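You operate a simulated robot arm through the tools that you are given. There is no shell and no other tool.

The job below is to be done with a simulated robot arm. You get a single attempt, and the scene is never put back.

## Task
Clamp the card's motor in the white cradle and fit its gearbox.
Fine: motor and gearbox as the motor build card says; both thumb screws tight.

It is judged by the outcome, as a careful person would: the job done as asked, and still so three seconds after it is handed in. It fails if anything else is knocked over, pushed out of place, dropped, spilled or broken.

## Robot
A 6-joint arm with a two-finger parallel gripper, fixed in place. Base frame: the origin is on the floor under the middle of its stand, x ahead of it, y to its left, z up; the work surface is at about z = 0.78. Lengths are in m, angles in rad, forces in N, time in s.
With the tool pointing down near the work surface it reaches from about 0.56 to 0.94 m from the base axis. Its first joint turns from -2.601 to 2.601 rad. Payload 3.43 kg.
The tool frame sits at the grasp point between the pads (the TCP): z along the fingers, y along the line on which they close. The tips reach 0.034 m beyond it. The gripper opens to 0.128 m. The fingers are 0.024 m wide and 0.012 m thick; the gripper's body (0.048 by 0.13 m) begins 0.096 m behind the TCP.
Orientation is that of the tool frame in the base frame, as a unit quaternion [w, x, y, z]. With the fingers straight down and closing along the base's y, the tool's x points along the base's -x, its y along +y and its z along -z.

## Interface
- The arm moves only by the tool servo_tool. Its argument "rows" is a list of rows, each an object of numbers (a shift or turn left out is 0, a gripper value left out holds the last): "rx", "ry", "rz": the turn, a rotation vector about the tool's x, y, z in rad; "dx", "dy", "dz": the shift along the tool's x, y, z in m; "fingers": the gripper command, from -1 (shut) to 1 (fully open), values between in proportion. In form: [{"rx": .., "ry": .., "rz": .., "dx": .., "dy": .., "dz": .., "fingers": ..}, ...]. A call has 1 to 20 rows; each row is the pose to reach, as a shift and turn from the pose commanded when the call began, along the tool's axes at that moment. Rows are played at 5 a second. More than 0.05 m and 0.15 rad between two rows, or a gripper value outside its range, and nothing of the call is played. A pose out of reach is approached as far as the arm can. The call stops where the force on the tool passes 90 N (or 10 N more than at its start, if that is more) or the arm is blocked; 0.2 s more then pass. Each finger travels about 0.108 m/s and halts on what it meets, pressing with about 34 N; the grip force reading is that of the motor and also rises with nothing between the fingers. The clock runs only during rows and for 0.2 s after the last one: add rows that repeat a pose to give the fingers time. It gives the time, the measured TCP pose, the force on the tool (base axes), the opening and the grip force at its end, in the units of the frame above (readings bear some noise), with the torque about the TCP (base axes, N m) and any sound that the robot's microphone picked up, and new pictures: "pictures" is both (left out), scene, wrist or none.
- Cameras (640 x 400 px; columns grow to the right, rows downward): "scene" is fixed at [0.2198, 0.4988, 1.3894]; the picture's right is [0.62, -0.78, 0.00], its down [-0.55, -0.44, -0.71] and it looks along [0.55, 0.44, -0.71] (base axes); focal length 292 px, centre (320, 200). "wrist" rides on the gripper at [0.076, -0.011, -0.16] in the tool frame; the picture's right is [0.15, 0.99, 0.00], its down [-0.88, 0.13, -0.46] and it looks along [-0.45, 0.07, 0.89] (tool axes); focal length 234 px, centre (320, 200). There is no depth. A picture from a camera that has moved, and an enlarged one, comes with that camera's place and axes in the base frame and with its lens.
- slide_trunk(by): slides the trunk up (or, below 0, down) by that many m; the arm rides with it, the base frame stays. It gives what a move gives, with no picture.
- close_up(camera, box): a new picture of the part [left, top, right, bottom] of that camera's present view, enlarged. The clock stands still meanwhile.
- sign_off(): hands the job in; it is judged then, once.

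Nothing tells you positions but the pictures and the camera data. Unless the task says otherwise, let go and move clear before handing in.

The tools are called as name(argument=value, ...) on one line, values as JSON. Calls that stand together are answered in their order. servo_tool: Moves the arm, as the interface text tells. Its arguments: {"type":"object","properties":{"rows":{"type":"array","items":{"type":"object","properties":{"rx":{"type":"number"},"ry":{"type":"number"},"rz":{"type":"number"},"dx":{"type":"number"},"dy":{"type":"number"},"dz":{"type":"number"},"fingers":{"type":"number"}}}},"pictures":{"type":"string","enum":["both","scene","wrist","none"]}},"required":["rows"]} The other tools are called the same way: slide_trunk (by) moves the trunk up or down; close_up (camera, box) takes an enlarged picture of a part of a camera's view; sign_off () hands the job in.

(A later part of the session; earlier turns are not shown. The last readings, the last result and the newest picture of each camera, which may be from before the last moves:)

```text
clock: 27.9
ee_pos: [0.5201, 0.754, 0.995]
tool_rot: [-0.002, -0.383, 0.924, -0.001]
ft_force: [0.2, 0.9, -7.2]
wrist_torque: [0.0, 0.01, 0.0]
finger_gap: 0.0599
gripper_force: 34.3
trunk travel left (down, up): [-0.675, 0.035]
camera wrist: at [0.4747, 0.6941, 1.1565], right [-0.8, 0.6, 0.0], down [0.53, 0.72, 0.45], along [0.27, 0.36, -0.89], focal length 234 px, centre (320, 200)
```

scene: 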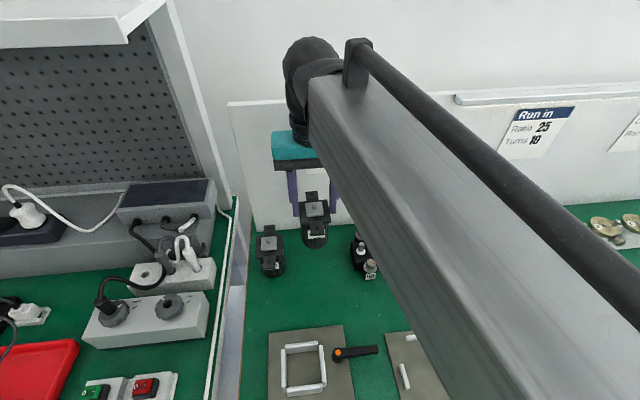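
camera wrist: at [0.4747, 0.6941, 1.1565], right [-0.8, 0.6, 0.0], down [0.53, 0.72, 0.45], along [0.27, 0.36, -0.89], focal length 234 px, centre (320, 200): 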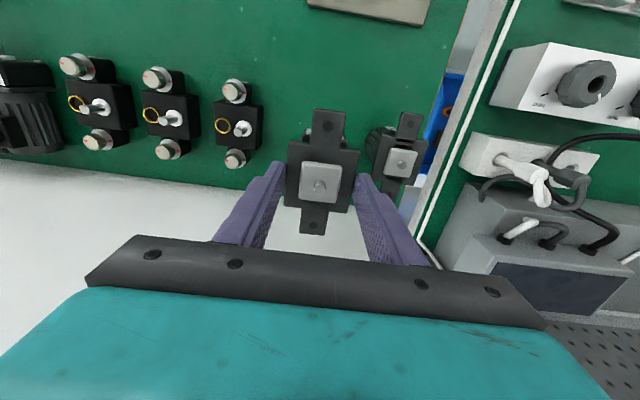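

The motor is lifted and weighs about 0.73 kg. I'll move partway toward the cradle, to where the wrist camera can see it in front of the motor, and measure it accurately.

servo_tool(rows=[{"dx": 0.003, "dy": 0.001}, {"dx": 0.013, "dy": 0.005}, {"dx": 0.026, "dy": 0.01}, {"dx": 0.04, "dy": 0.015}, {"dx": 0.054, "dy": 0.02}, {"dx": 0.068, "dy": 0.026}, {"dx": 0.082, "dy": 0.032}, {"dx": 0.096, "dy": 0.037}, {"dx": 0.11, "dy": 0.043}, {"dx": 0.12, "dy": 0.047}, {"dx": 0.125, "dy": 0.049}, {"dx": 0.125, "dy": 0.049}, {"dx": 0.125, "dy": 0.049}])

```text
clock: 30.7
ee_pos: [0.3961, 0.6991, 0.9981]
tool_rot: [-0.001, -0.383, 0.924, -0.001]
ft_force: [0.1, -0.2, -6.2]
wrist_torque: [-0.01, -0.03, 0.0]
finger_gap: 0.06
gripper_force: 33.5
trunk travel left (down, up): [-0.675, 0.035]
camera wrist: at [0.3503, 0.6401, 1.1582], right [-0.8, 0.6, 0.0], down [0.53, 0.72, 0.45], along [0.27, 0.36, -0.89], focal length 234 px, centre (320, 200)
```

scene: 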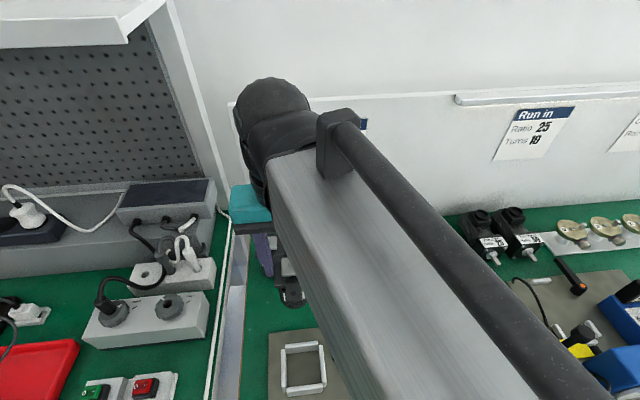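
wrist: 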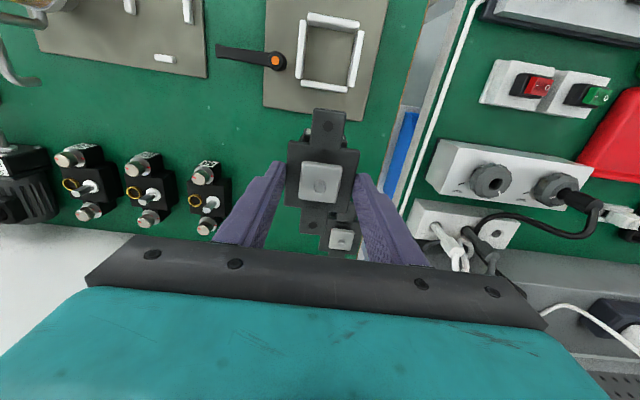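

close_up(camera="wrist", box=[260, 0, 400, 100])

close_up(camera="wrist", box=[285, 5, 373, 60])

close_up(camera="wrist", box=[285, 45, 373, 100])

close_up(camera="wrist", box=[270, 95, 380, 240])

```text
4.00 times, centred on (330, 50) of wrist
camera zoom: at [0.3503, 0.6401, 1.1582], right [-0.8, 0.6, 0.0], down [0.53, 0.72, 0.45], along [0.27, 0.36, -0.89], focal length 937 px, centre (280, 800)
```

zoom: 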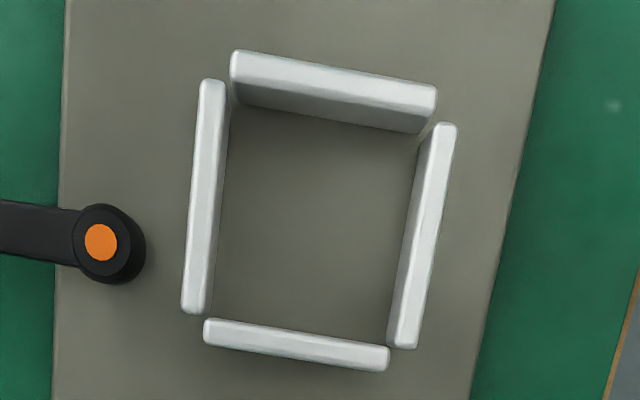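

```text
7.27 times, centred on (329, 32) of wrist
camera zoom: at [0.3503, 0.6401, 1.1582], right [-0.8, 0.6, 0.0], down [0.53, 0.72, 0.45], along [0.27, 0.36, -0.89], focal length 1703 px, centre (254, 1418)
```

zoom: 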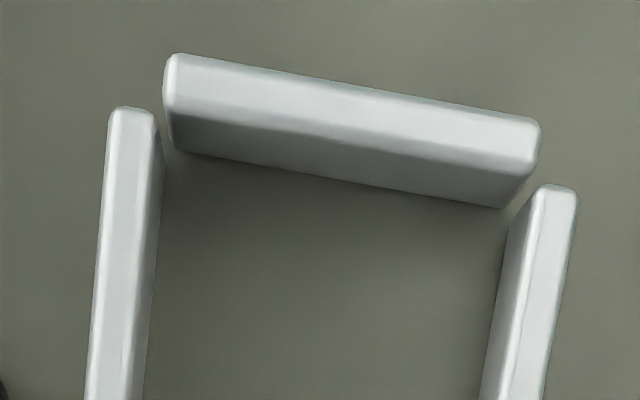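

```text
7.27 times, centred on (329, 72) of wrist
camera zoom: at [0.3503, 0.6401, 1.1582], right [-0.8, 0.6, 0.0], down [0.53, 0.72, 0.45], along [0.27, 0.36, -0.89], focal length 1703 px, centre (254, 1127)
```

zoom: 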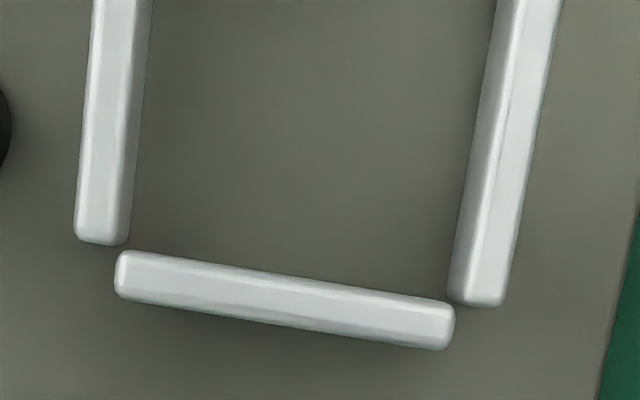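

```text
2.76 times, centred on (325, 168) of wrist
camera zoom: at [0.3503, 0.6401, 1.1582], right [-0.8, 0.6, 0.0], down [0.53, 0.72, 0.45], along [0.27, 0.36, -0.89], focal length 646 px, centre (306, 290)
```

zoom: 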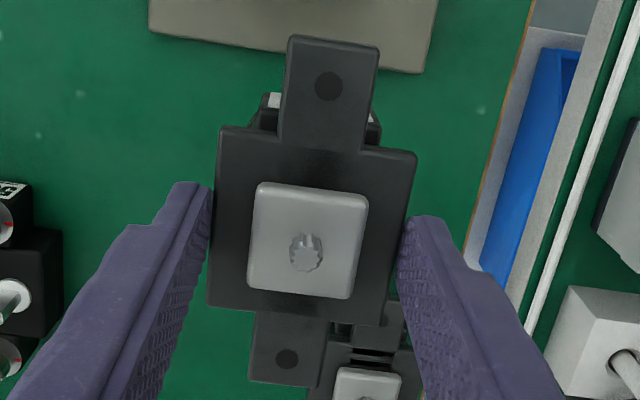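

The cradle opening measures about 62.7 mm square, with its centre 105 mm in front of the tool. The motor seems to sit lower in the fingers than when I gripped it, so I'll check before going on.

close_up(camera="scene", box=[220, 170, 320, 320])

close_up(camera="wrist", box=[230, 100, 410, 260])

```text
2.67 times, centred on (270, 245) of scene
camera zoom: at [0.2198, 0.4988, 1.3894], right [0.62, -0.78, 0.0], down [-0.55, -0.44, -0.71], along [0.55, 0.44, -0.71], focal length 778 px, centre (453, 80)
```

zoom: 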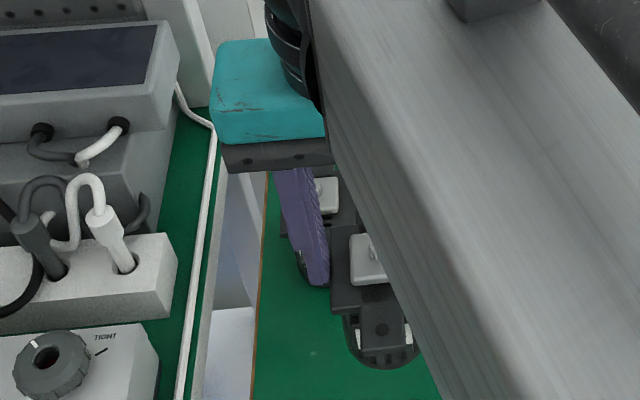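

```text
2.50 times, centred on (320, 180) of wrist
camera zoom: at [0.3503, 0.6401, 1.1582], right [-0.8, 0.6, 0.0], down [0.53, 0.72, 0.45], along [0.27, 0.36, -0.89], focal length 585 px, centre (320, 250)
```

zoom: 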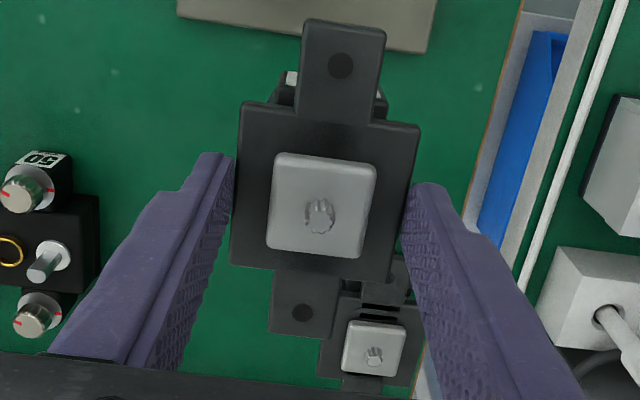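

The motor slid down in the fingers, so its flange is now near the tips. I'll set it down gently on the clear table just behind the plate and re-grip it deeper.

servo_tool(rows=[{"dx": -0.003}, {"dx": -0.008}, {"dx": -0.014}, {"dx": -0.019}, {"dx": -0.021}, {"dx": -0.021, "dz": 0.003}, {"dx": -0.021, "dz": 0.009}, {"dx": -0.021, "dz": 0.016}, {"dx": -0.021, "dz": 0.024}, {"dx": -0.021, "dz": 0.032}, {"dx": -0.021, "dz": 0.04}, {"dx": -0.021, "dz": 0.048}, {"dx": -0.021, "dz": 0.056}, {"dx": -0.021, "dz": 0.064}, {"dx": -0.021, "dz": 0.072}, {"dx": -0.021, "dz": 0.079}, {"dx": -0.021, "dz": 0.084}, {"dx": -0.021, "dz": 0.087}, {"dx": -0.021, "dz": 0.088}])

```text
clock: 34.7
ee_pos: [0.4103, 0.7162, 0.9092]
tool_rot: [-0.002, -0.384, 0.923, 0.0]
ft_force: [-0.3, -0.7, -7.7]
wrist_torque: [0.02, -0.02, -0.01]
finger_gap: 0.0595
gripper_force: 33.7
trunk travel left (down, up): [-0.675, 0.035]
camera wrist: at [0.3655, 0.6559, 1.0696], right [-0.8, 0.6, 0.0], down [0.53, 0.72, 0.45], along [0.27, 0.36, -0.89], focal length 234 px, centre (320, 200)
```

scene: 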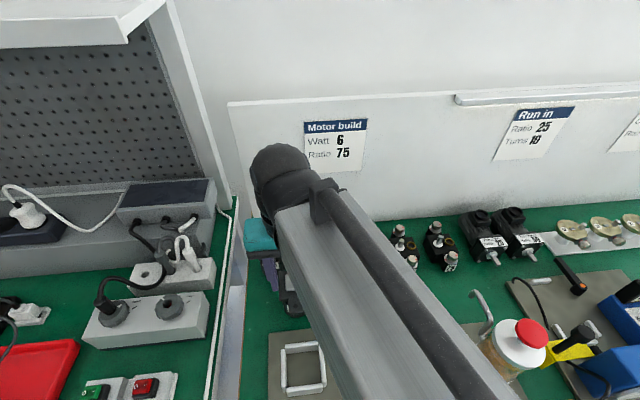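
wrist: 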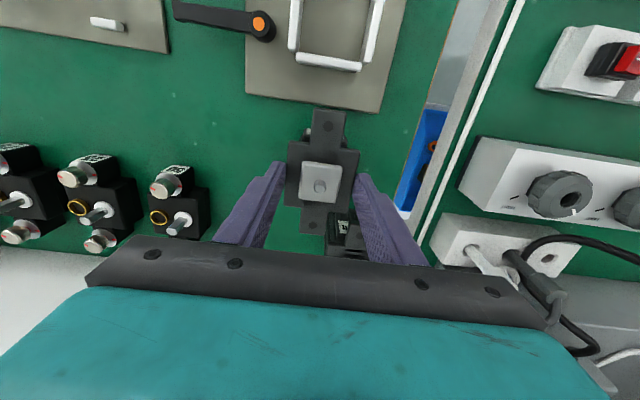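

servo_tool(rows=[{"dz": 0.002}, {"dz": 0.004}, {"dz": 0.006}, {"dz": 0.007}, {"dz": 0.007}], pictures="none")

```text
clock: 35.9
ee_pos: [0.411, 0.7152, 0.9016]
tool_rot: [-0.002, -0.383, 0.924, -0.001]
ft_force: [0.4, 0.3, -6.3]
wrist_torque: [0.04, 0.03, 0.0]
finger_gap: 0.0595
gripper_force: 33.6
trunk travel left (down, up): [-0.675, 0.035]
```

servo_tool(rows=[{"dz": 0.001}, {"dz": 0.002}, {"dz": 0.003}, {"dz": 0.003}], pictures="none")

close_up(camera="wrist", box=[230, 100, 410, 260])

```text
clock: 36.9
ee_pos: [0.4117, 0.7152, 0.9019]
tool_rot: [-0.001, -0.384, 0.923, 0.0]
ft_force: [-0.6, 2.0, 5.1]
wrist_torque: [0.25, 0.24, -0.05]
finger_gap: 0.0597
gripper_force: 33.8
trunk travel left (down, up): [-0.675, 0.035]
```

```text
2.50 times, centred on (320, 180) of wrist
camera zoom: at [0.3656, 0.6552, 1.0614], right [-0.8, 0.6, 0.0], down [0.53, 0.72, 0.46], along [0.27, 0.37, -0.89], focal length 585 px, centre (320, 250)
```

zoom: 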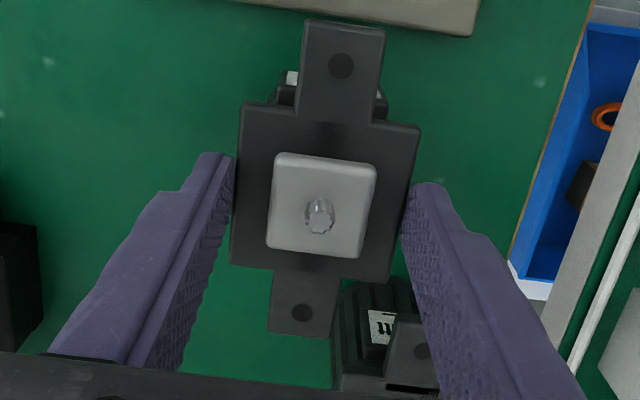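

The motor is standing on the table. I'll open the fingers, go down about 44 mm and grip again deeper.

servo_tool(rows=[{"dz": 0.0, "fingers": 0.25}, {"dz": 0.0, "fingers": 0.25}, {"dz": 0.008}, {"dz": 0.018}, {"dz": 0.028}, {"dz": 0.038}, {"dz": 0.044}, {"dz": 0.044}], pictures="wrist")

```text
clock: 38.7
ee_pos: [0.4112, 0.7149, 0.8551]
tool_rot: [0.0, -0.384, 0.923, 0.0]
ft_force: [0.6, 0.4, 0.4]
wrist_torque: [0.0, 0.0, -0.01]
finger_gap: 0.0801
gripper_force: 0.1
trunk travel left (down, up): [-0.675, 0.035]
camera wrist: at [0.366, 0.6549, 1.0159], right [-0.8, 0.6, 0.0], down [0.53, 0.72, 0.45], along [0.27, 0.36, -0.89], focal length 234 px, centre (320, 200)
```

wrist: 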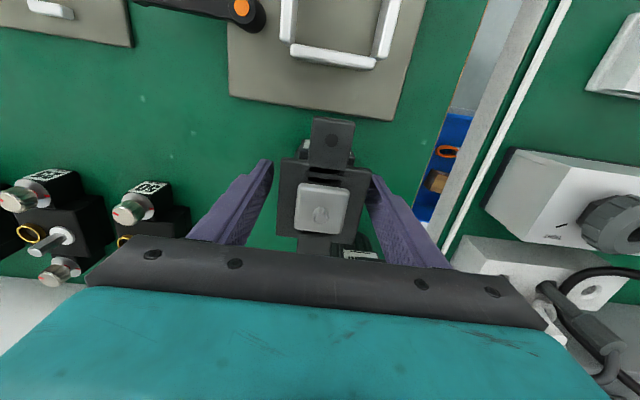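

servo_tool(rows=[{"fingers": -0.1}, {"fingers": -0.2}, {"fingers": -1}, {"fingers": -1}, {"fingers": -1}, {"fingers": -1}], pictures="none")

close_up(camera="wrist", box=[230, 100, 410, 260])

servo_tool(rows=[{"dz": -0.002}, {"dz": -0.005}, {"dz": -0.009}, {"dz": -0.013}, {"dz": -0.017}, {"dz": -0.02}, {"dz": -0.02}], pictures="none")

close_up(camera="wrist", box=[230, 100, 410, 260])

```text
clock: 40.1
ee_pos: [0.4118, 0.7145, 0.8548]
tool_rot: [-0.001, -0.383, 0.924, 0.0]
ft_force: [-1.9, 2.5, 1.6]
wrist_torque: [0.07, 0.06, -0.02]
finger_gap: 0.0598
gripper_force: 33.9
trunk travel left (down, up): [-0.675, 0.035]
```

```text
2.50 times, centred on (320, 180) of wrist
camera zoom: at [0.3657, 0.6551, 1.016], right [-0.8, 0.6, 0.0], down [0.53, 0.72, 0.45], along [0.27, 0.36, -0.89], focal length 585 px, centre (320, 250)
```

zoom: 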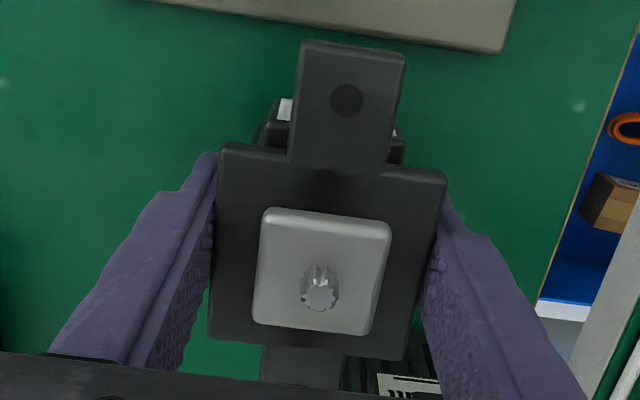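

```text
clock: 41.7
ee_pos: [0.4102, 0.7148, 0.8758]
tool_rot: [-0.002, -0.383, 0.924, 0.0]
ft_force: [0.3, 1.5, -6.9]
wrist_torque: [0.0, 0.0, 0.01]
finger_gap: 0.0596
gripper_force: 33.8
trunk travel left (down, up): [-0.675, 0.035]
```

```text
2.50 times, centred on (320, 180) of wrist
camera zoom: at [0.3656, 0.655, 1.0363], right [-0.8, 0.6, 0.0], down [0.53, 0.72, 0.45], along [0.27, 0.36, -0.89], focal length 585 px, centre (320, 250)
```

zoom: 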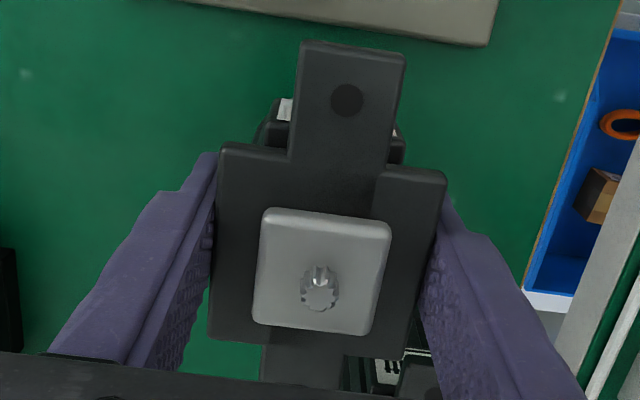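

No slip this time with the slower lift. I'll raise it a bit more, then carry it over the cradle centre, about 126 mm toward the front.

servo_tool(rows=[{"dz": -0.003}, {"dz": -0.009}, {"dz": -0.017}, {"dz": -0.026}, {"dz": -0.035}, {"dz": -0.044}, {"dz": -0.049}, {"dz": -0.05}, {"dz": -0.05}], pictures="none")

servo_tool(rows=[{"dx": 0.002}, {"dx": 0.008, "dy": -0.001}, {"dx": 0.018, "dy": -0.001}, {"dx": 0.028, "dy": -0.002}, {"dx": 0.038, "dy": -0.002}, {"dx": 0.048, "dy": -0.003}, {"dx": 0.058, "dy": -0.003}, {"dx": 0.068, "dy": -0.004}, {"dx": 0.078, "dy": -0.004}, {"dx": 0.088, "dy": -0.005}, {"dx": 0.098, "dy": -0.005}, {"dx": 0.108, "dy": -0.005}, {"dx": 0.116, "dy": -0.0053}, {"dx": 0.122, "dy": -0.0053}, {"dx": 0.125, "dy": -0.0053}, {"dx": 0.1255, "dy": -0.0053}, {"dx": 0.1255, "dy": -0.0053}])

```text
clock: 43.7
ee_pos: [0.4108, 0.7154, 0.9256]
tool_rot: [-0.001, -0.384, 0.923, 0.0]
ft_force: [-1.0, -0.2, -7.6]
wrist_torque: [-0.01, 0.02, -0.02]
finger_gap: 0.0596
gripper_force: 33.6
trunk travel left (down, up): [-0.675, 0.035]
```

```text
clock: 47.3
ee_pos: [0.3251, 0.6209, 0.9257]
tool_rot: [-0.002, -0.382, 0.924, -0.001]
ft_force: [-0.2, -0.5, -6.6]
wrist_torque: [0.03, 0.04, 0.0]
finger_gap: 0.0598
gripper_force: 33.8
trunk travel left (down, up): [-0.675, 0.035]
camera wrist: at [0.2805, 0.5623, 1.0868], right [-0.8, 0.6, 0.0], down [0.53, 0.72, 0.45], along [0.27, 0.36, -0.89], focal length 234 px, centre (320, 200)
```

scene: 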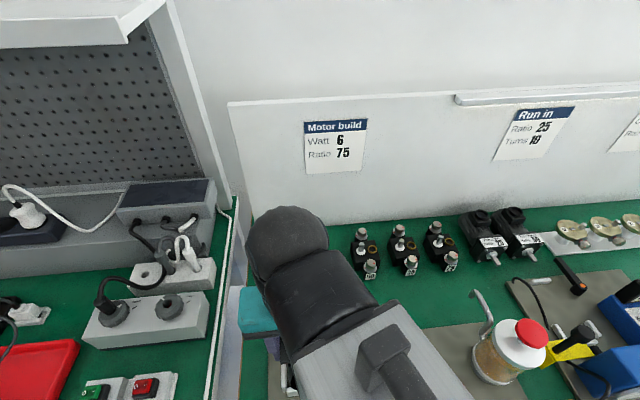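
wrist: 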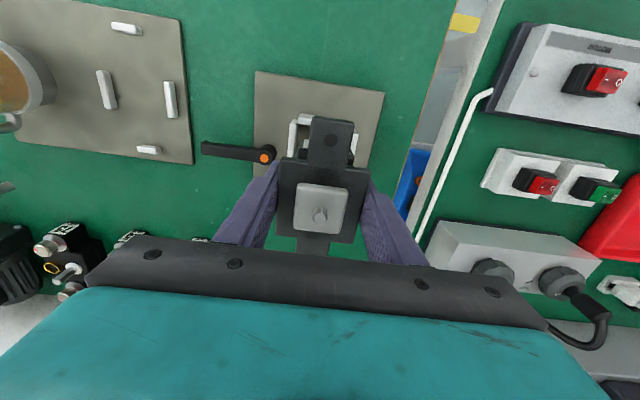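

close_up(camera="wrist", box=[250, 60, 400, 260])

close_up(camera="wrist", box=[270, 90, 390, 165])

```text
2.00 times, centred on (325, 160) of wrist
camera zoom: at [0.2805, 0.5623, 1.0868], right [-0.8, 0.6, 0.0], down [0.53, 0.72, 0.45], along [0.27, 0.36, -0.89], focal length 468 px, centre (310, 280)
```

zoom: 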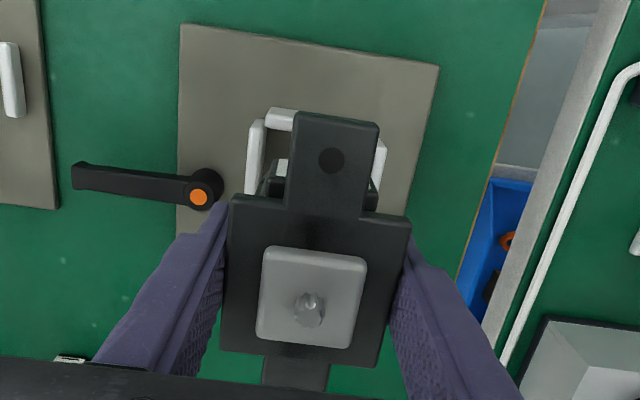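

```text
5.33 times, centred on (330, 128) of wrist
camera zoom: at [0.2805, 0.5623, 1.0868], right [-0.8, 0.6, 0.0], down [0.53, 0.72, 0.45], along [0.27, 0.36, -0.89], focal length 1249 px, centre (267, 587)
```

zoom: 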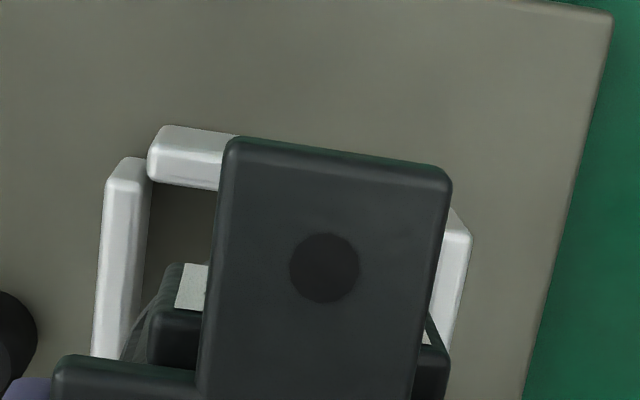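

The cradle lines up to within about 2 mm. I'll apply that small correction and lower the motor into the opening.

servo_tool(rows=[{"dx": -0.001, "dy": 0.001, "dz": 0.002}, {"dx": -0.002, "dy": 0.0015, "dz": 0.007}, {"dx": -0.002, "dy": 0.0015, "dz": 0.014}, {"dx": -0.002, "dy": 0.0015, "dz": 0.02}, {"dx": -0.002, "dy": 0.0015, "dz": 0.026}, {"dx": -0.002, "dy": 0.0015, "dz": 0.03}, {"dx": -0.002, "dy": 0.0015, "dz": 0.03}], pictures="wrist")

close_up(camera="wrist", box=[250, 60, 400, 260])

```text
clock: 48.9
ee_pos: [0.3243, 0.6237, 0.8977]
tool_rot: [-0.001, -0.384, 0.923, -0.001]
ft_force: [-5.8, -4.7, 4.6]
wrist_torque: [-0.04, 0.1, -0.03]
finger_gap: 0.0597
gripper_force: 34.0
trunk travel left (down, up): [-0.675, 0.035]
camera wrist: at [0.2803, 0.564, 1.058], right [-0.8, 0.59, 0.0], down [0.53, 0.72, 0.45], along [0.27, 0.36, -0.89], focal length 234 px, centre (320, 200)
```

wrist: 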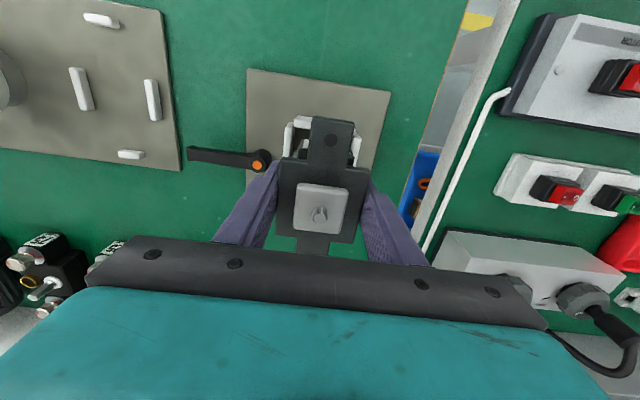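

```text
2.00 times, centred on (325, 160) of wrist
camera zoom: at [0.2803, 0.564, 1.058], right [-0.8, 0.59, 0.0], down [0.53, 0.72, 0.45], along [0.27, 0.36, -0.89], focal length 468 px, centre (310, 280)
```

zoom: 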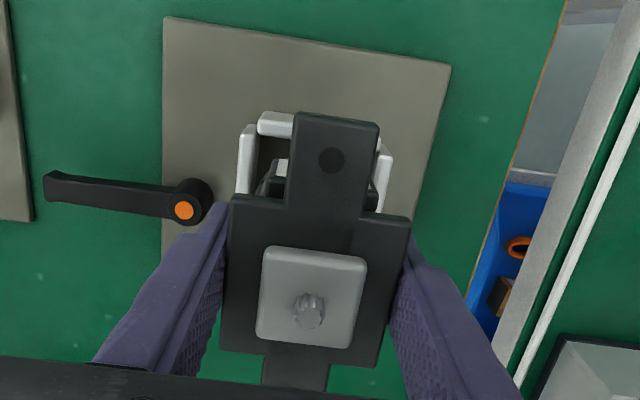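

The motor bottom touched the rear bar's top edge. I'll back up slightly, shift 2 mm toward the front and try again gently.

servo_tool(rows=[{"dz": -0.003}, {"dz": -0.005, "dx": 0.001}, {"dz": -0.005, "dx": 0.002}, {"dz": -0.003, "dx": 0.002}, {"dz": 0.0, "dx": 0.002}, {"dz": 0.002, "dx": 0.002}, {"dz": 0.002, "dx": 0.002}], pictures="none")

```text
clock: 50.5
ee_pos: [0.3262, 0.6238, 0.8936]
tool_rot: [-0.001, -0.383, 0.924, -0.001]
ft_force: [-1.8, -0.1, -7.5]
wrist_torque: [-0.07, 0.06, 0.01]
finger_gap: 0.0598
gripper_force: 33.5
trunk travel left (down, up): [-0.675, 0.035]
```

servo_tool(rows=[{"dz": 0.0}], pictures="none")

servo_tool(rows=[{"dz": 0.0}], pictures="none")

close_up(camera="wrist", box=[265, 100, 385, 175])

```text
clock: 50.9
ee_pos: [0.3254, 0.6223, 0.8934]
tool_rot: [-0.002, -0.384, 0.924, -0.001]
ft_force: [-0.6, -1.1, -6.8]
wrist_torque: [-0.07, 0.09, -0.03]
finger_gap: 0.0597
gripper_force: 33.8
trunk travel left (down, up): [-0.675, 0.035]
```

```text
clock: 51.3
ee_pos: [0.325, 0.6237, 0.8928]
tool_rot: [-0.001, -0.383, 0.924, -0.001]
ft_force: [-1.1, -0.3, -7.1]
wrist_torque: [-0.09, 0.09, -0.01]
finger_gap: 0.0597
gripper_force: 34.3
trunk travel left (down, up): [-0.675, 0.035]
```

```text
5.33 times, centred on (325, 138) of wrist
camera zoom: at [0.2797, 0.5635, 1.054], right [-0.8, 0.6, 0.0], down [0.53, 0.72, 0.45], along [0.27, 0.36, -0.89], focal length 1249 px, centre (293, 533)
```

zoom: 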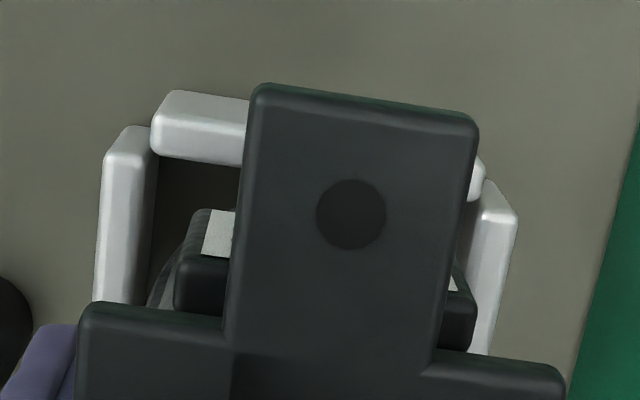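

servo_tool(rows=[{"dz": 0.001}, {"dz": 0.003}, {"dz": 0.005}, {"dz": 0.006}, {"dz": 0.006}], pictures="none")

```text
clock: 52.5
ee_pos: [0.3249, 0.6219, 0.8878]
tool_rot: [0.0, -0.383, 0.924, 0.0]
ft_force: [-0.3, 0.1, -6.7]
wrist_torque: [0.01, 0.0, 0.01]
finger_gap: 0.0599
gripper_force: 34.2
trunk travel left (down, up): [-0.675, 0.035]
```

It's entering the cradle freely, so I'll keep lowering.

servo_tool(rows=[{"dz": 0.002}, {"dz": 0.005}, {"dz": 0.009}, {"dz": 0.013}, {"dz": 0.016}, {"dz": 0.018}, {"dz": 0.018}], pictures="none")

```text
clock: 54.1
ee_pos: [0.3248, 0.6228, 0.8703]
tool_rot: [-0.003, -0.383, 0.924, -0.001]
ft_force: [-1.8, -2.2, -5.6]
wrist_torque: [-0.07, 0.07, -0.01]
finger_gap: 0.0598
gripper_force: 33.6
trunk travel left (down, up): [-0.675, 0.035]
```

servo_tool(rows=[{"dz": 0.002}, {"dz": 0.004}, {"dz": 0.006}, {"dz": 0.006}], pictures="none")

```text
clock: 55.1
ee_pos: [0.3246, 0.6241, 0.8678]
tool_rot: [0.001, -0.383, 0.924, 0.002]
ft_force: [-0.2, 4.5, 32.1]
wrist_torque: [-0.19, 0.21, 0.01]
finger_gap: 0.06
gripper_force: 33.6
trunk travel left (down, up): [-0.675, 0.035]
```

servo_tool(rows=[{"dz": -0.003}, {"dz": -0.003}], pictures="both")

close_up(camera="wrist", box=[250, 80, 400, 240])

```text
clock: 55.7
ee_pos: [0.3243, 0.6238, 0.8666]
tool_rot: [0.0, -0.384, 0.923, 0.0]
ft_force: [0.8, 9.0, 16.3]
wrist_torque: [0.62, -0.4, 0.09]
finger_gap: 0.0602
gripper_force: 33.8
trunk travel left (down, up): [-0.675, 0.035]
camera wrist: at [0.2792, 0.5632, 1.0275], right [-0.8, 0.59, 0.0], down [0.53, 0.72, 0.46], along [0.27, 0.37, -0.89], focal length 234 px, centre (320, 200)
```

scene: 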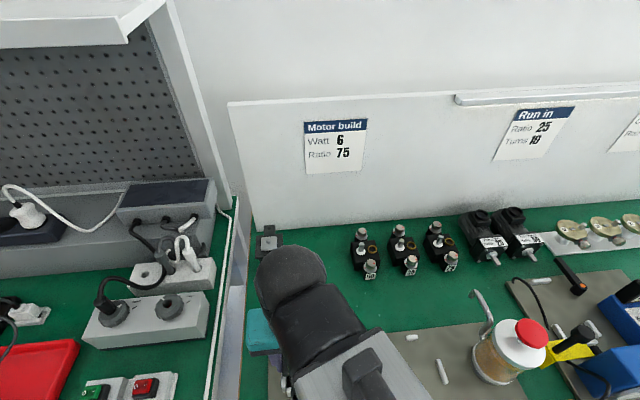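
wrist: 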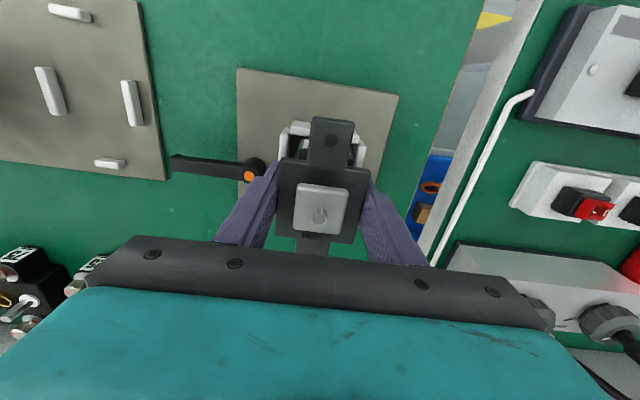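

```text
2.50 times, centred on (325, 160) of wrist
camera zoom: at [0.2792, 0.5632, 1.0275], right [-0.8, 0.59, 0.0], down [0.53, 0.72, 0.46], along [0.27, 0.37, -0.89], focal length 585 px, centre (308, 300)
```

zoom: 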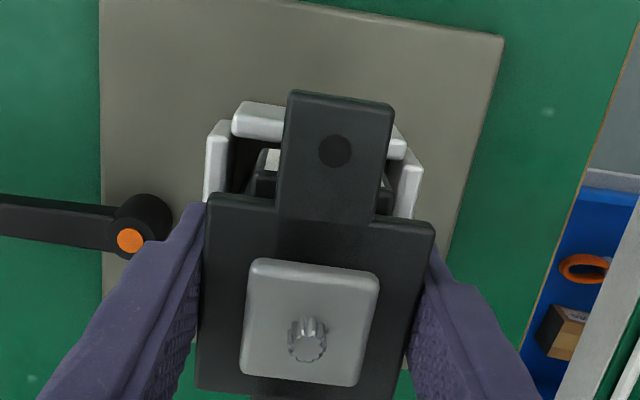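

The motor is seated on the plate, with the bottom at about z 0.79 inside the four bars. I'll release it and rise straight up.

servo_tool(rows=[{"dz": -0.001, "fingers": 0.0}, {"dz": -0.001, "fingers": 0.18}, {"dz": -0.001, "fingers": 0.18}, {"dz": -0.006}, {"dz": -0.016}, {"dz": -0.03}, {"dz": -0.045}, {"dz": -0.06}, {"dz": -0.075}, {"dz": -0.09}, {"dz": -0.1}, {"dz": -0.1}])

```text
clock: 58.3
ee_pos: [0.3252, 0.6232, 0.9672]
tool_rot: [-0.001, -0.384, 0.923, -0.001]
ft_force: [0.0, 0.7, 0.2]
wrist_torque: [-0.01, -0.01, -0.03]
finger_gap: 0.0755
gripper_force: 0.1
trunk travel left (down, up): [-0.675, 0.035]
camera wrist: at [0.2798, 0.564, 1.1278], right [-0.8, 0.6, 0.0], down [0.53, 0.72, 0.45], along [0.27, 0.36, -0.89], focal length 234 px, centre (320, 200)
```

scene: 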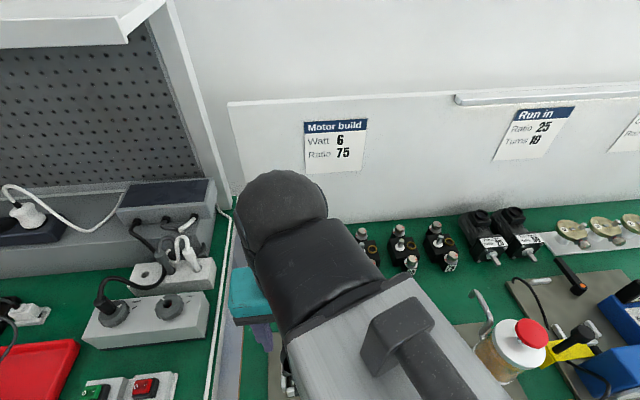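
wrist: 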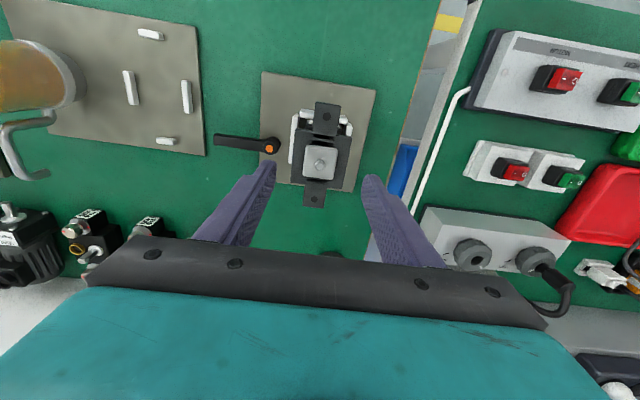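

close_up(camera="wrist", box=[200, 60, 390, 220])

close_up(camera="wrist", box=[280, 90, 365, 215])

close_up(camera="scene", box=[500, 240, 640, 340])

```text
2.50 times, centred on (295, 140) of wrist
camera zoom: at [0.2798, 0.564, 1.1278], right [-0.8, 0.6, 0.0], down [0.53, 0.72, 0.45], along [0.27, 0.36, -0.89], focal length 585 px, centre (382, 350)
```

zoom: 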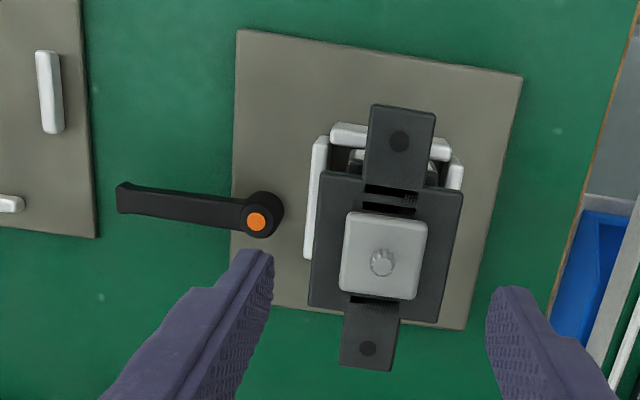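

```text
3.20 times, centred on (322, 152) of wrist
camera zoom: at [0.2798, 0.564, 1.1278], right [-0.8, 0.6, 0.0], down [0.53, 0.72, 0.45], along [0.27, 0.36, -0.89], focal length 749 px, centre (312, 352)
```

zoom: 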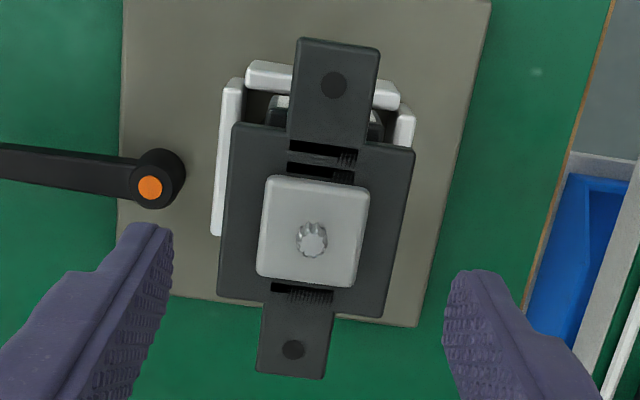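

```text
4.00 times, centred on (570, 290) of scene
camera zoom: at [0.2198, 0.4988, 1.3894], right [0.62, -0.78, 0.0], down [-0.55, -0.44, -0.71], along [0.55, 0.44, -0.71], focal length 1167 px, centre (-680, -160)
```

zoom: 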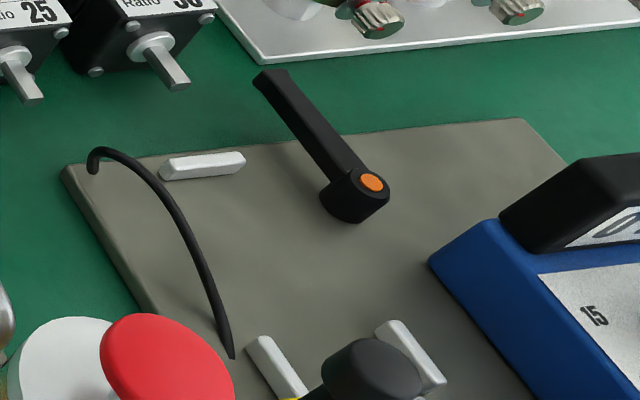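

The motor stands well in the cradle. The clamp lever hub is at about (0.380, 0.589), its top at z 0.822, with the handle pointing to bench-right. I'll close the fingers and move to just behind the handle, to push it clockwise toward the front.

servo_tool(rows=[{"dx": -0.002, "dy": -0.005, "fingers": -1}, {"dx": -0.008, "dy": -0.02}, {"dx": -0.015, "dy": -0.04}, {"dx": -0.023, "dy": -0.06}, {"dx": -0.031, "dy": -0.08}, {"dx": -0.038, "dy": -0.1}, {"dx": -0.044, "dy": -0.114}, {"dx": -0.045, "dy": -0.1175}, {"dx": -0.045, "dy": -0.1175}])

close_up(camera="wrist", box=[240, 60, 440, 220])

```text
clock: 60.3
ee_pos: [0.4393, 0.5707, 0.9672]
tool_rot: [0.0, -0.383, 0.924, 0.0]
ft_force: [-0.3, -0.8, 0.2]
wrist_torque: [-0.03, 0.01, -0.04]
finger_gap: 0.0
gripper_force: 33.3
trunk travel left (down, up): [-0.675, 0.035]
camera wrist: at [0.3948, 0.512, 1.1276], right [-0.8, 0.6, 0.0], down [0.53, 0.72, 0.45], along [0.27, 0.36, -0.89], focal length 234 px, centre (320, 200)
```

scene: 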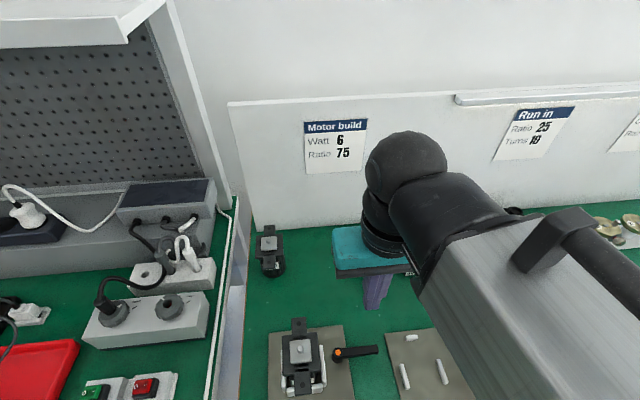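
wrist: 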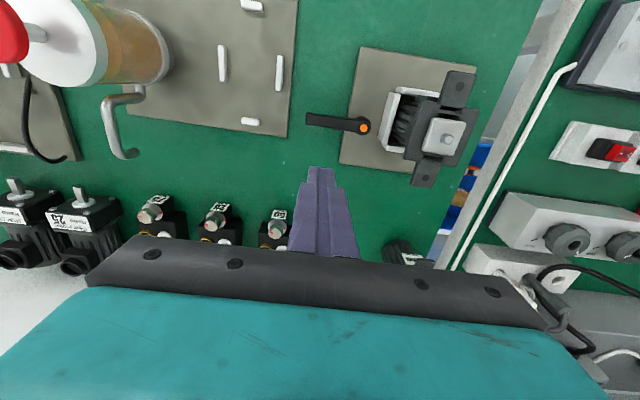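

```text
2.50 times, centred on (340, 140) of wrist
camera zoom: at [0.3948, 0.512, 1.1276], right [-0.8, 0.6, 0.0], down [0.53, 0.72, 0.45], along [0.27, 0.36, -0.89], focal length 585 px, centre (270, 350)
```

zoom: 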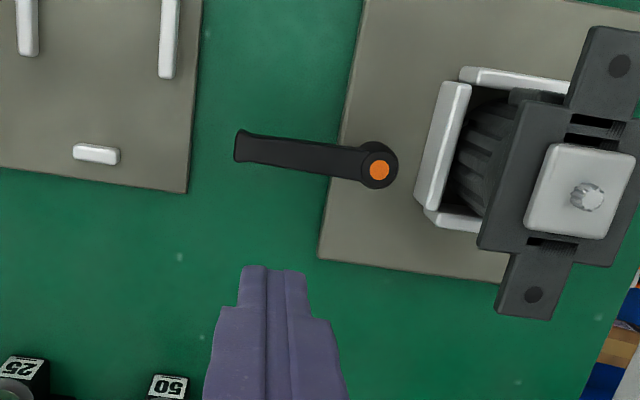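

close_up(camera="scene", box=[260, 310, 400, 400])

servo_tool(rows=[{"dz": 0.005}, {"dz": 0.02}, {"dz": 0.04}, {"dz": 0.06}, {"dz": 0.08}, {"dz": 0.1}, {"dz": 0.115}, {"dz": 0.126}, {"dz": 0.133}, {"dz": 0.133}])

close_up(camera="wrist", box=[240, 90, 440, 260])

```text
4.44 times, centred on (330, 355) of scene
camera zoom: at [0.2198, 0.4988, 1.3894], right [0.62, -0.78, 0.0], down [-0.55, -0.44, -0.71], along [0.55, 0.44, -0.71], focal length 1296 px, centre (276, -489)
```

zoom: 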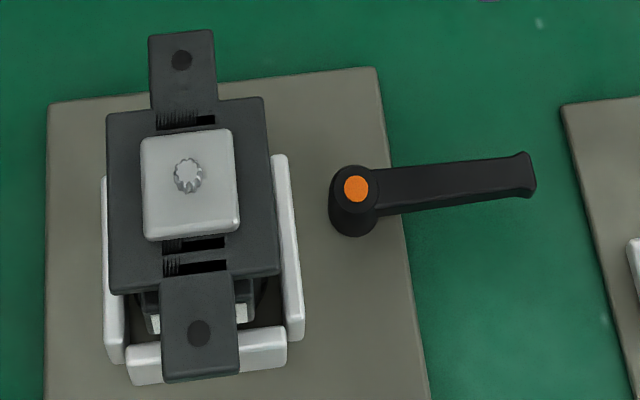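

```text
clock: 62.5
ee_pos: [0.4393, 0.5731, 0.8341]
tool_rot: [-0.001, -0.383, 0.924, 0.0]
ft_force: [-0.4, -0.1, -0.7]
wrist_torque: [-0.01, 0.01, 0.0]
finger_gap: 0.0
gripper_force: 32.4
trunk travel left (down, up): [-0.675, 0.035]
camera wrist: at [0.3938, 0.5127, 0.9948], right [-0.8, 0.6, 0.0], down [0.53, 0.72, 0.45], along [0.27, 0.36, -0.89], focal length 234 px, centre (320, 200)
```

scene: 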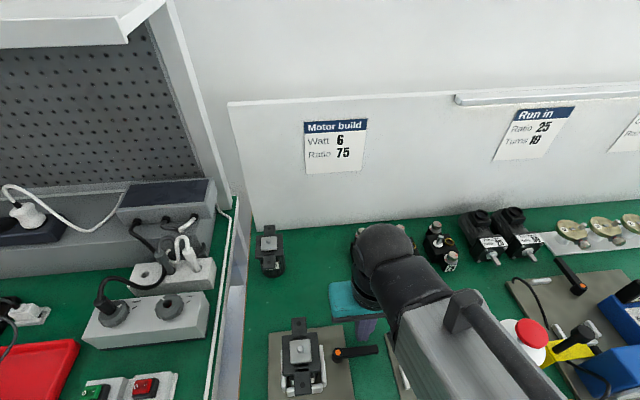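
wrist: 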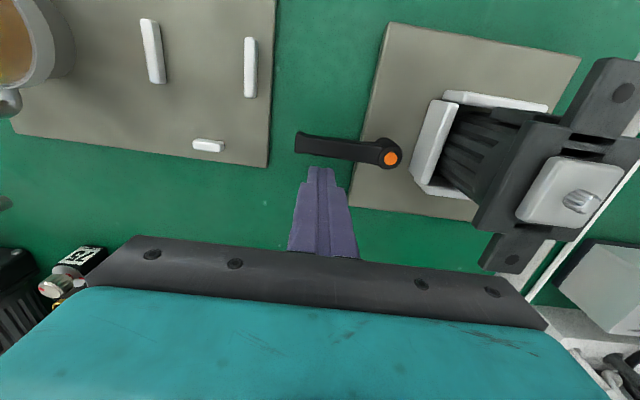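

```text
2.35 times, centred on (340, 175) of wrist
camera zoom: at [0.3938, 0.5127, 0.9948], right [-0.8, 0.6, 0.0], down [0.53, 0.72, 0.45], along [0.27, 0.36, -0.89], focal length 551 px, centre (273, 259)
```

zoom: 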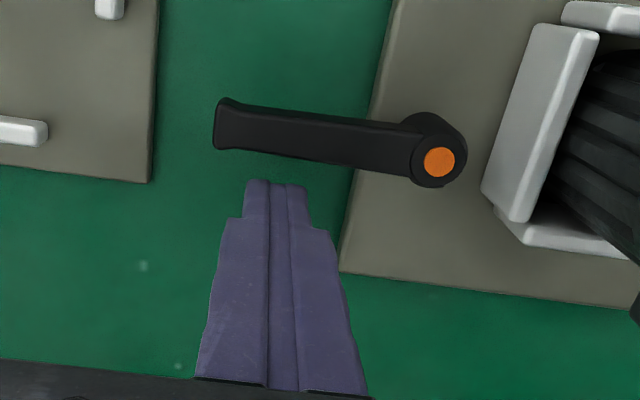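

The fingertips are just behind the handle at the right height. I'll try a gentle push toward the front to see whether the lever turns that way.

servo_tool(rows=[{"dx": 0.004}, {"dx": 0.008}, {"dx": 0.011}, {"dx": 0.014, "dy": -0.001}, {"dx": 0.017, "dy": -0.0015}, {"dx": 0.02, "dy": -0.0025}, {"dx": 0.023, "dy": -0.003}, {"dx": 0.026, "dy": -0.0036}], pictures="wrist")

close_up(camera="wrist", box=[240, 90, 440, 260])

```text
clock: 64.3
ee_pos: [0.4246, 0.5506, 0.8341]
tool_rot: [-0.001, -0.384, 0.924, 0.0]
ft_force: [0.2, -0.6, -0.1]
wrist_torque: [-0.02, -0.03, 0.0]
finger_gap: 0.0
gripper_force: 32.5
trunk travel left (down, up): [-0.675, 0.035]
camera wrist: at [0.3789, 0.4907, 0.9946], right [-0.8, 0.6, 0.0], down [0.53, 0.72, 0.45], along [0.27, 0.36, -0.89], focal length 234 px, centre (320, 200)
```

wrist: 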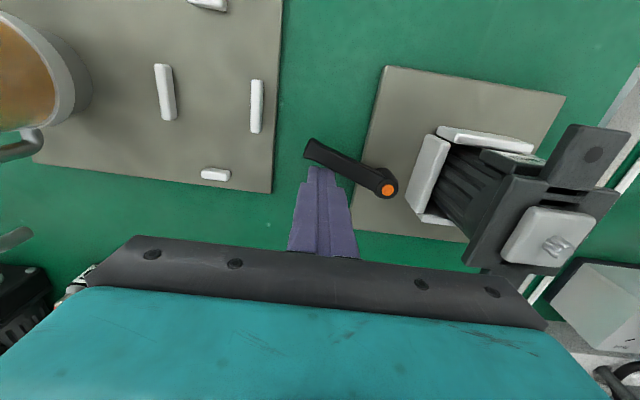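

```text
2.35 times, centred on (340, 175) of wrist
camera zoom: at [0.3789, 0.4907, 0.9946], right [-0.8, 0.6, 0.0], down [0.53, 0.72, 0.45], along [0.27, 0.36, -0.89], focal length 551 px, centre (273, 259)
```

zoom: 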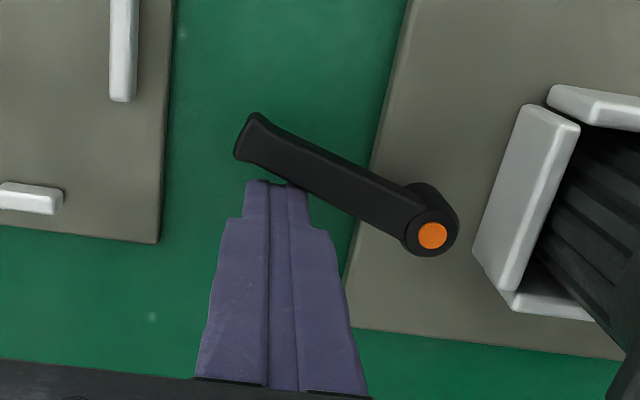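

The lever turns clockwise easily. I'll keep following its arc.

servo_tool(rows=[{"dx": 0.005, "dy": 0.0}, {"dx": 0.01, "dy": 0.0003}, {"dx": 0.0146, "dy": 0.0007}, {"dx": 0.0194, "dy": 0.002}, {"dx": 0.024, "dy": 0.0033}, {"dx": 0.0285, "dy": 0.0053}, {"dx": 0.0329, "dy": 0.0075}, {"dx": 0.037, "dy": 0.0102}, {"dx": 0.0409, "dy": 0.0132}, {"dx": 0.0445, "dy": 0.0166}, {"dx": 0.0478, "dy": 0.0201}], pictures="wrist")

close_up(camera="wrist", box=[240, 90, 440, 260])

```text
clock: 66.7
ee_pos: [0.3758, 0.53, 0.8342]
tool_rot: [-0.001, -0.384, 0.923, -0.002]
ft_force: [2.0, 0.2, -0.7]
wrist_torque: [0.02, -0.06, -0.03]
finger_gap: 0.0
gripper_force: 32.8
trunk travel left (down, up): [-0.675, 0.035]
camera wrist: at [0.3307, 0.4708, 0.9947], right [-0.8, 0.59, 0.0], down [0.53, 0.72, 0.45], along [0.27, 0.36, -0.89], focal length 234 px, centre (320, 200)
```

wrist: 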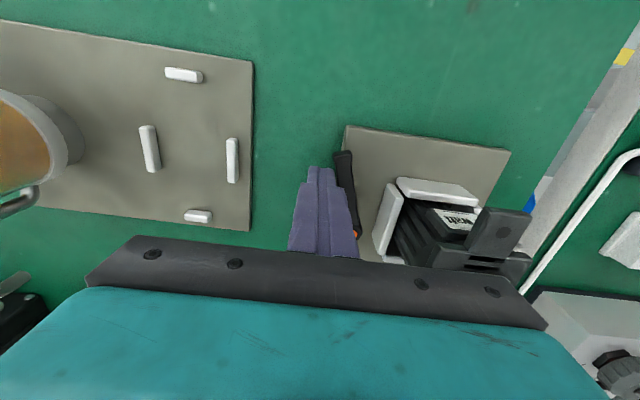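

```text
2.35 times, centred on (340, 175) of wrist
camera zoom: at [0.3307, 0.4708, 0.9947], right [-0.8, 0.59, 0.0], down [0.53, 0.72, 0.45], along [0.27, 0.36, -0.89], focal length 551 px, centre (273, 259)
```

zoom: 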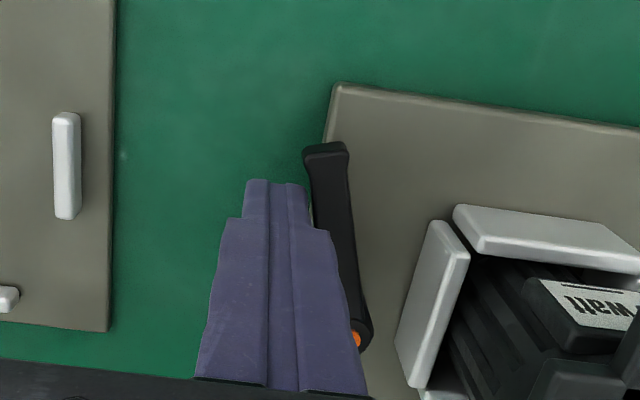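

servo_tool(rows=[{"dx": 0.003, "dy": 0.004}, {"dx": 0.0056, "dy": 0.008}, {"dx": 0.0078, "dy": 0.0125}, {"dx": 0.0097, "dy": 0.017}], pictures="wrist")

close_up(camera="wrist", box=[240, 90, 440, 260])

```text
clock: 67.7
ee_pos: [0.3653, 0.532, 0.8346]
tool_rot: [0.004, -0.383, 0.924, -0.005]
ft_force: [45.5, -12.0, 6.0]
wrist_torque: [-0.22, -0.7, 0.19]
finger_gap: 0.0
gripper_force: 33.0
trunk travel left (down, up): [-0.675, 0.035]
camera wrist: at [0.3174, 0.4737, 0.9939], right [-0.8, 0.6, -0.01], down [0.52, 0.72, 0.46], along [0.28, 0.36, -0.89], focal length 234 px, centre (320, 200)
```

wrist: 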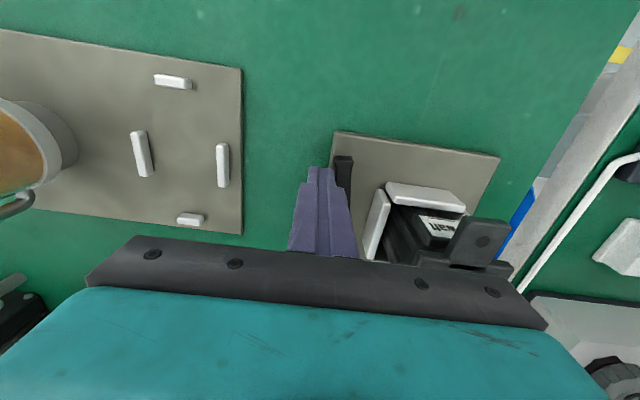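

```text
2.35 times, centred on (340, 175) of wrist
camera zoom: at [0.3174, 0.4737, 0.9939], right [-0.8, 0.6, -0.01], down [0.52, 0.72, 0.46], along [0.28, 0.36, -0.89], focal length 551 px, centre (273, 259)
```

zoom: 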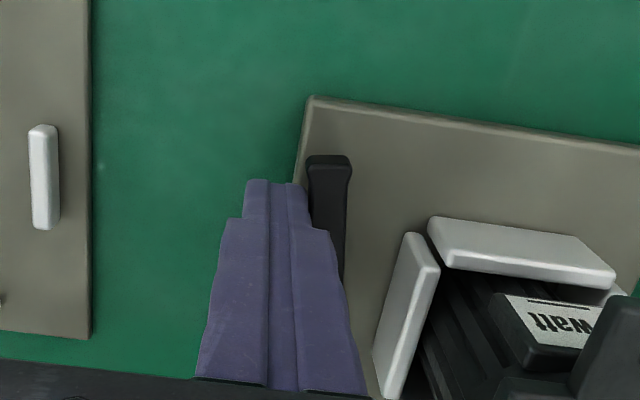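

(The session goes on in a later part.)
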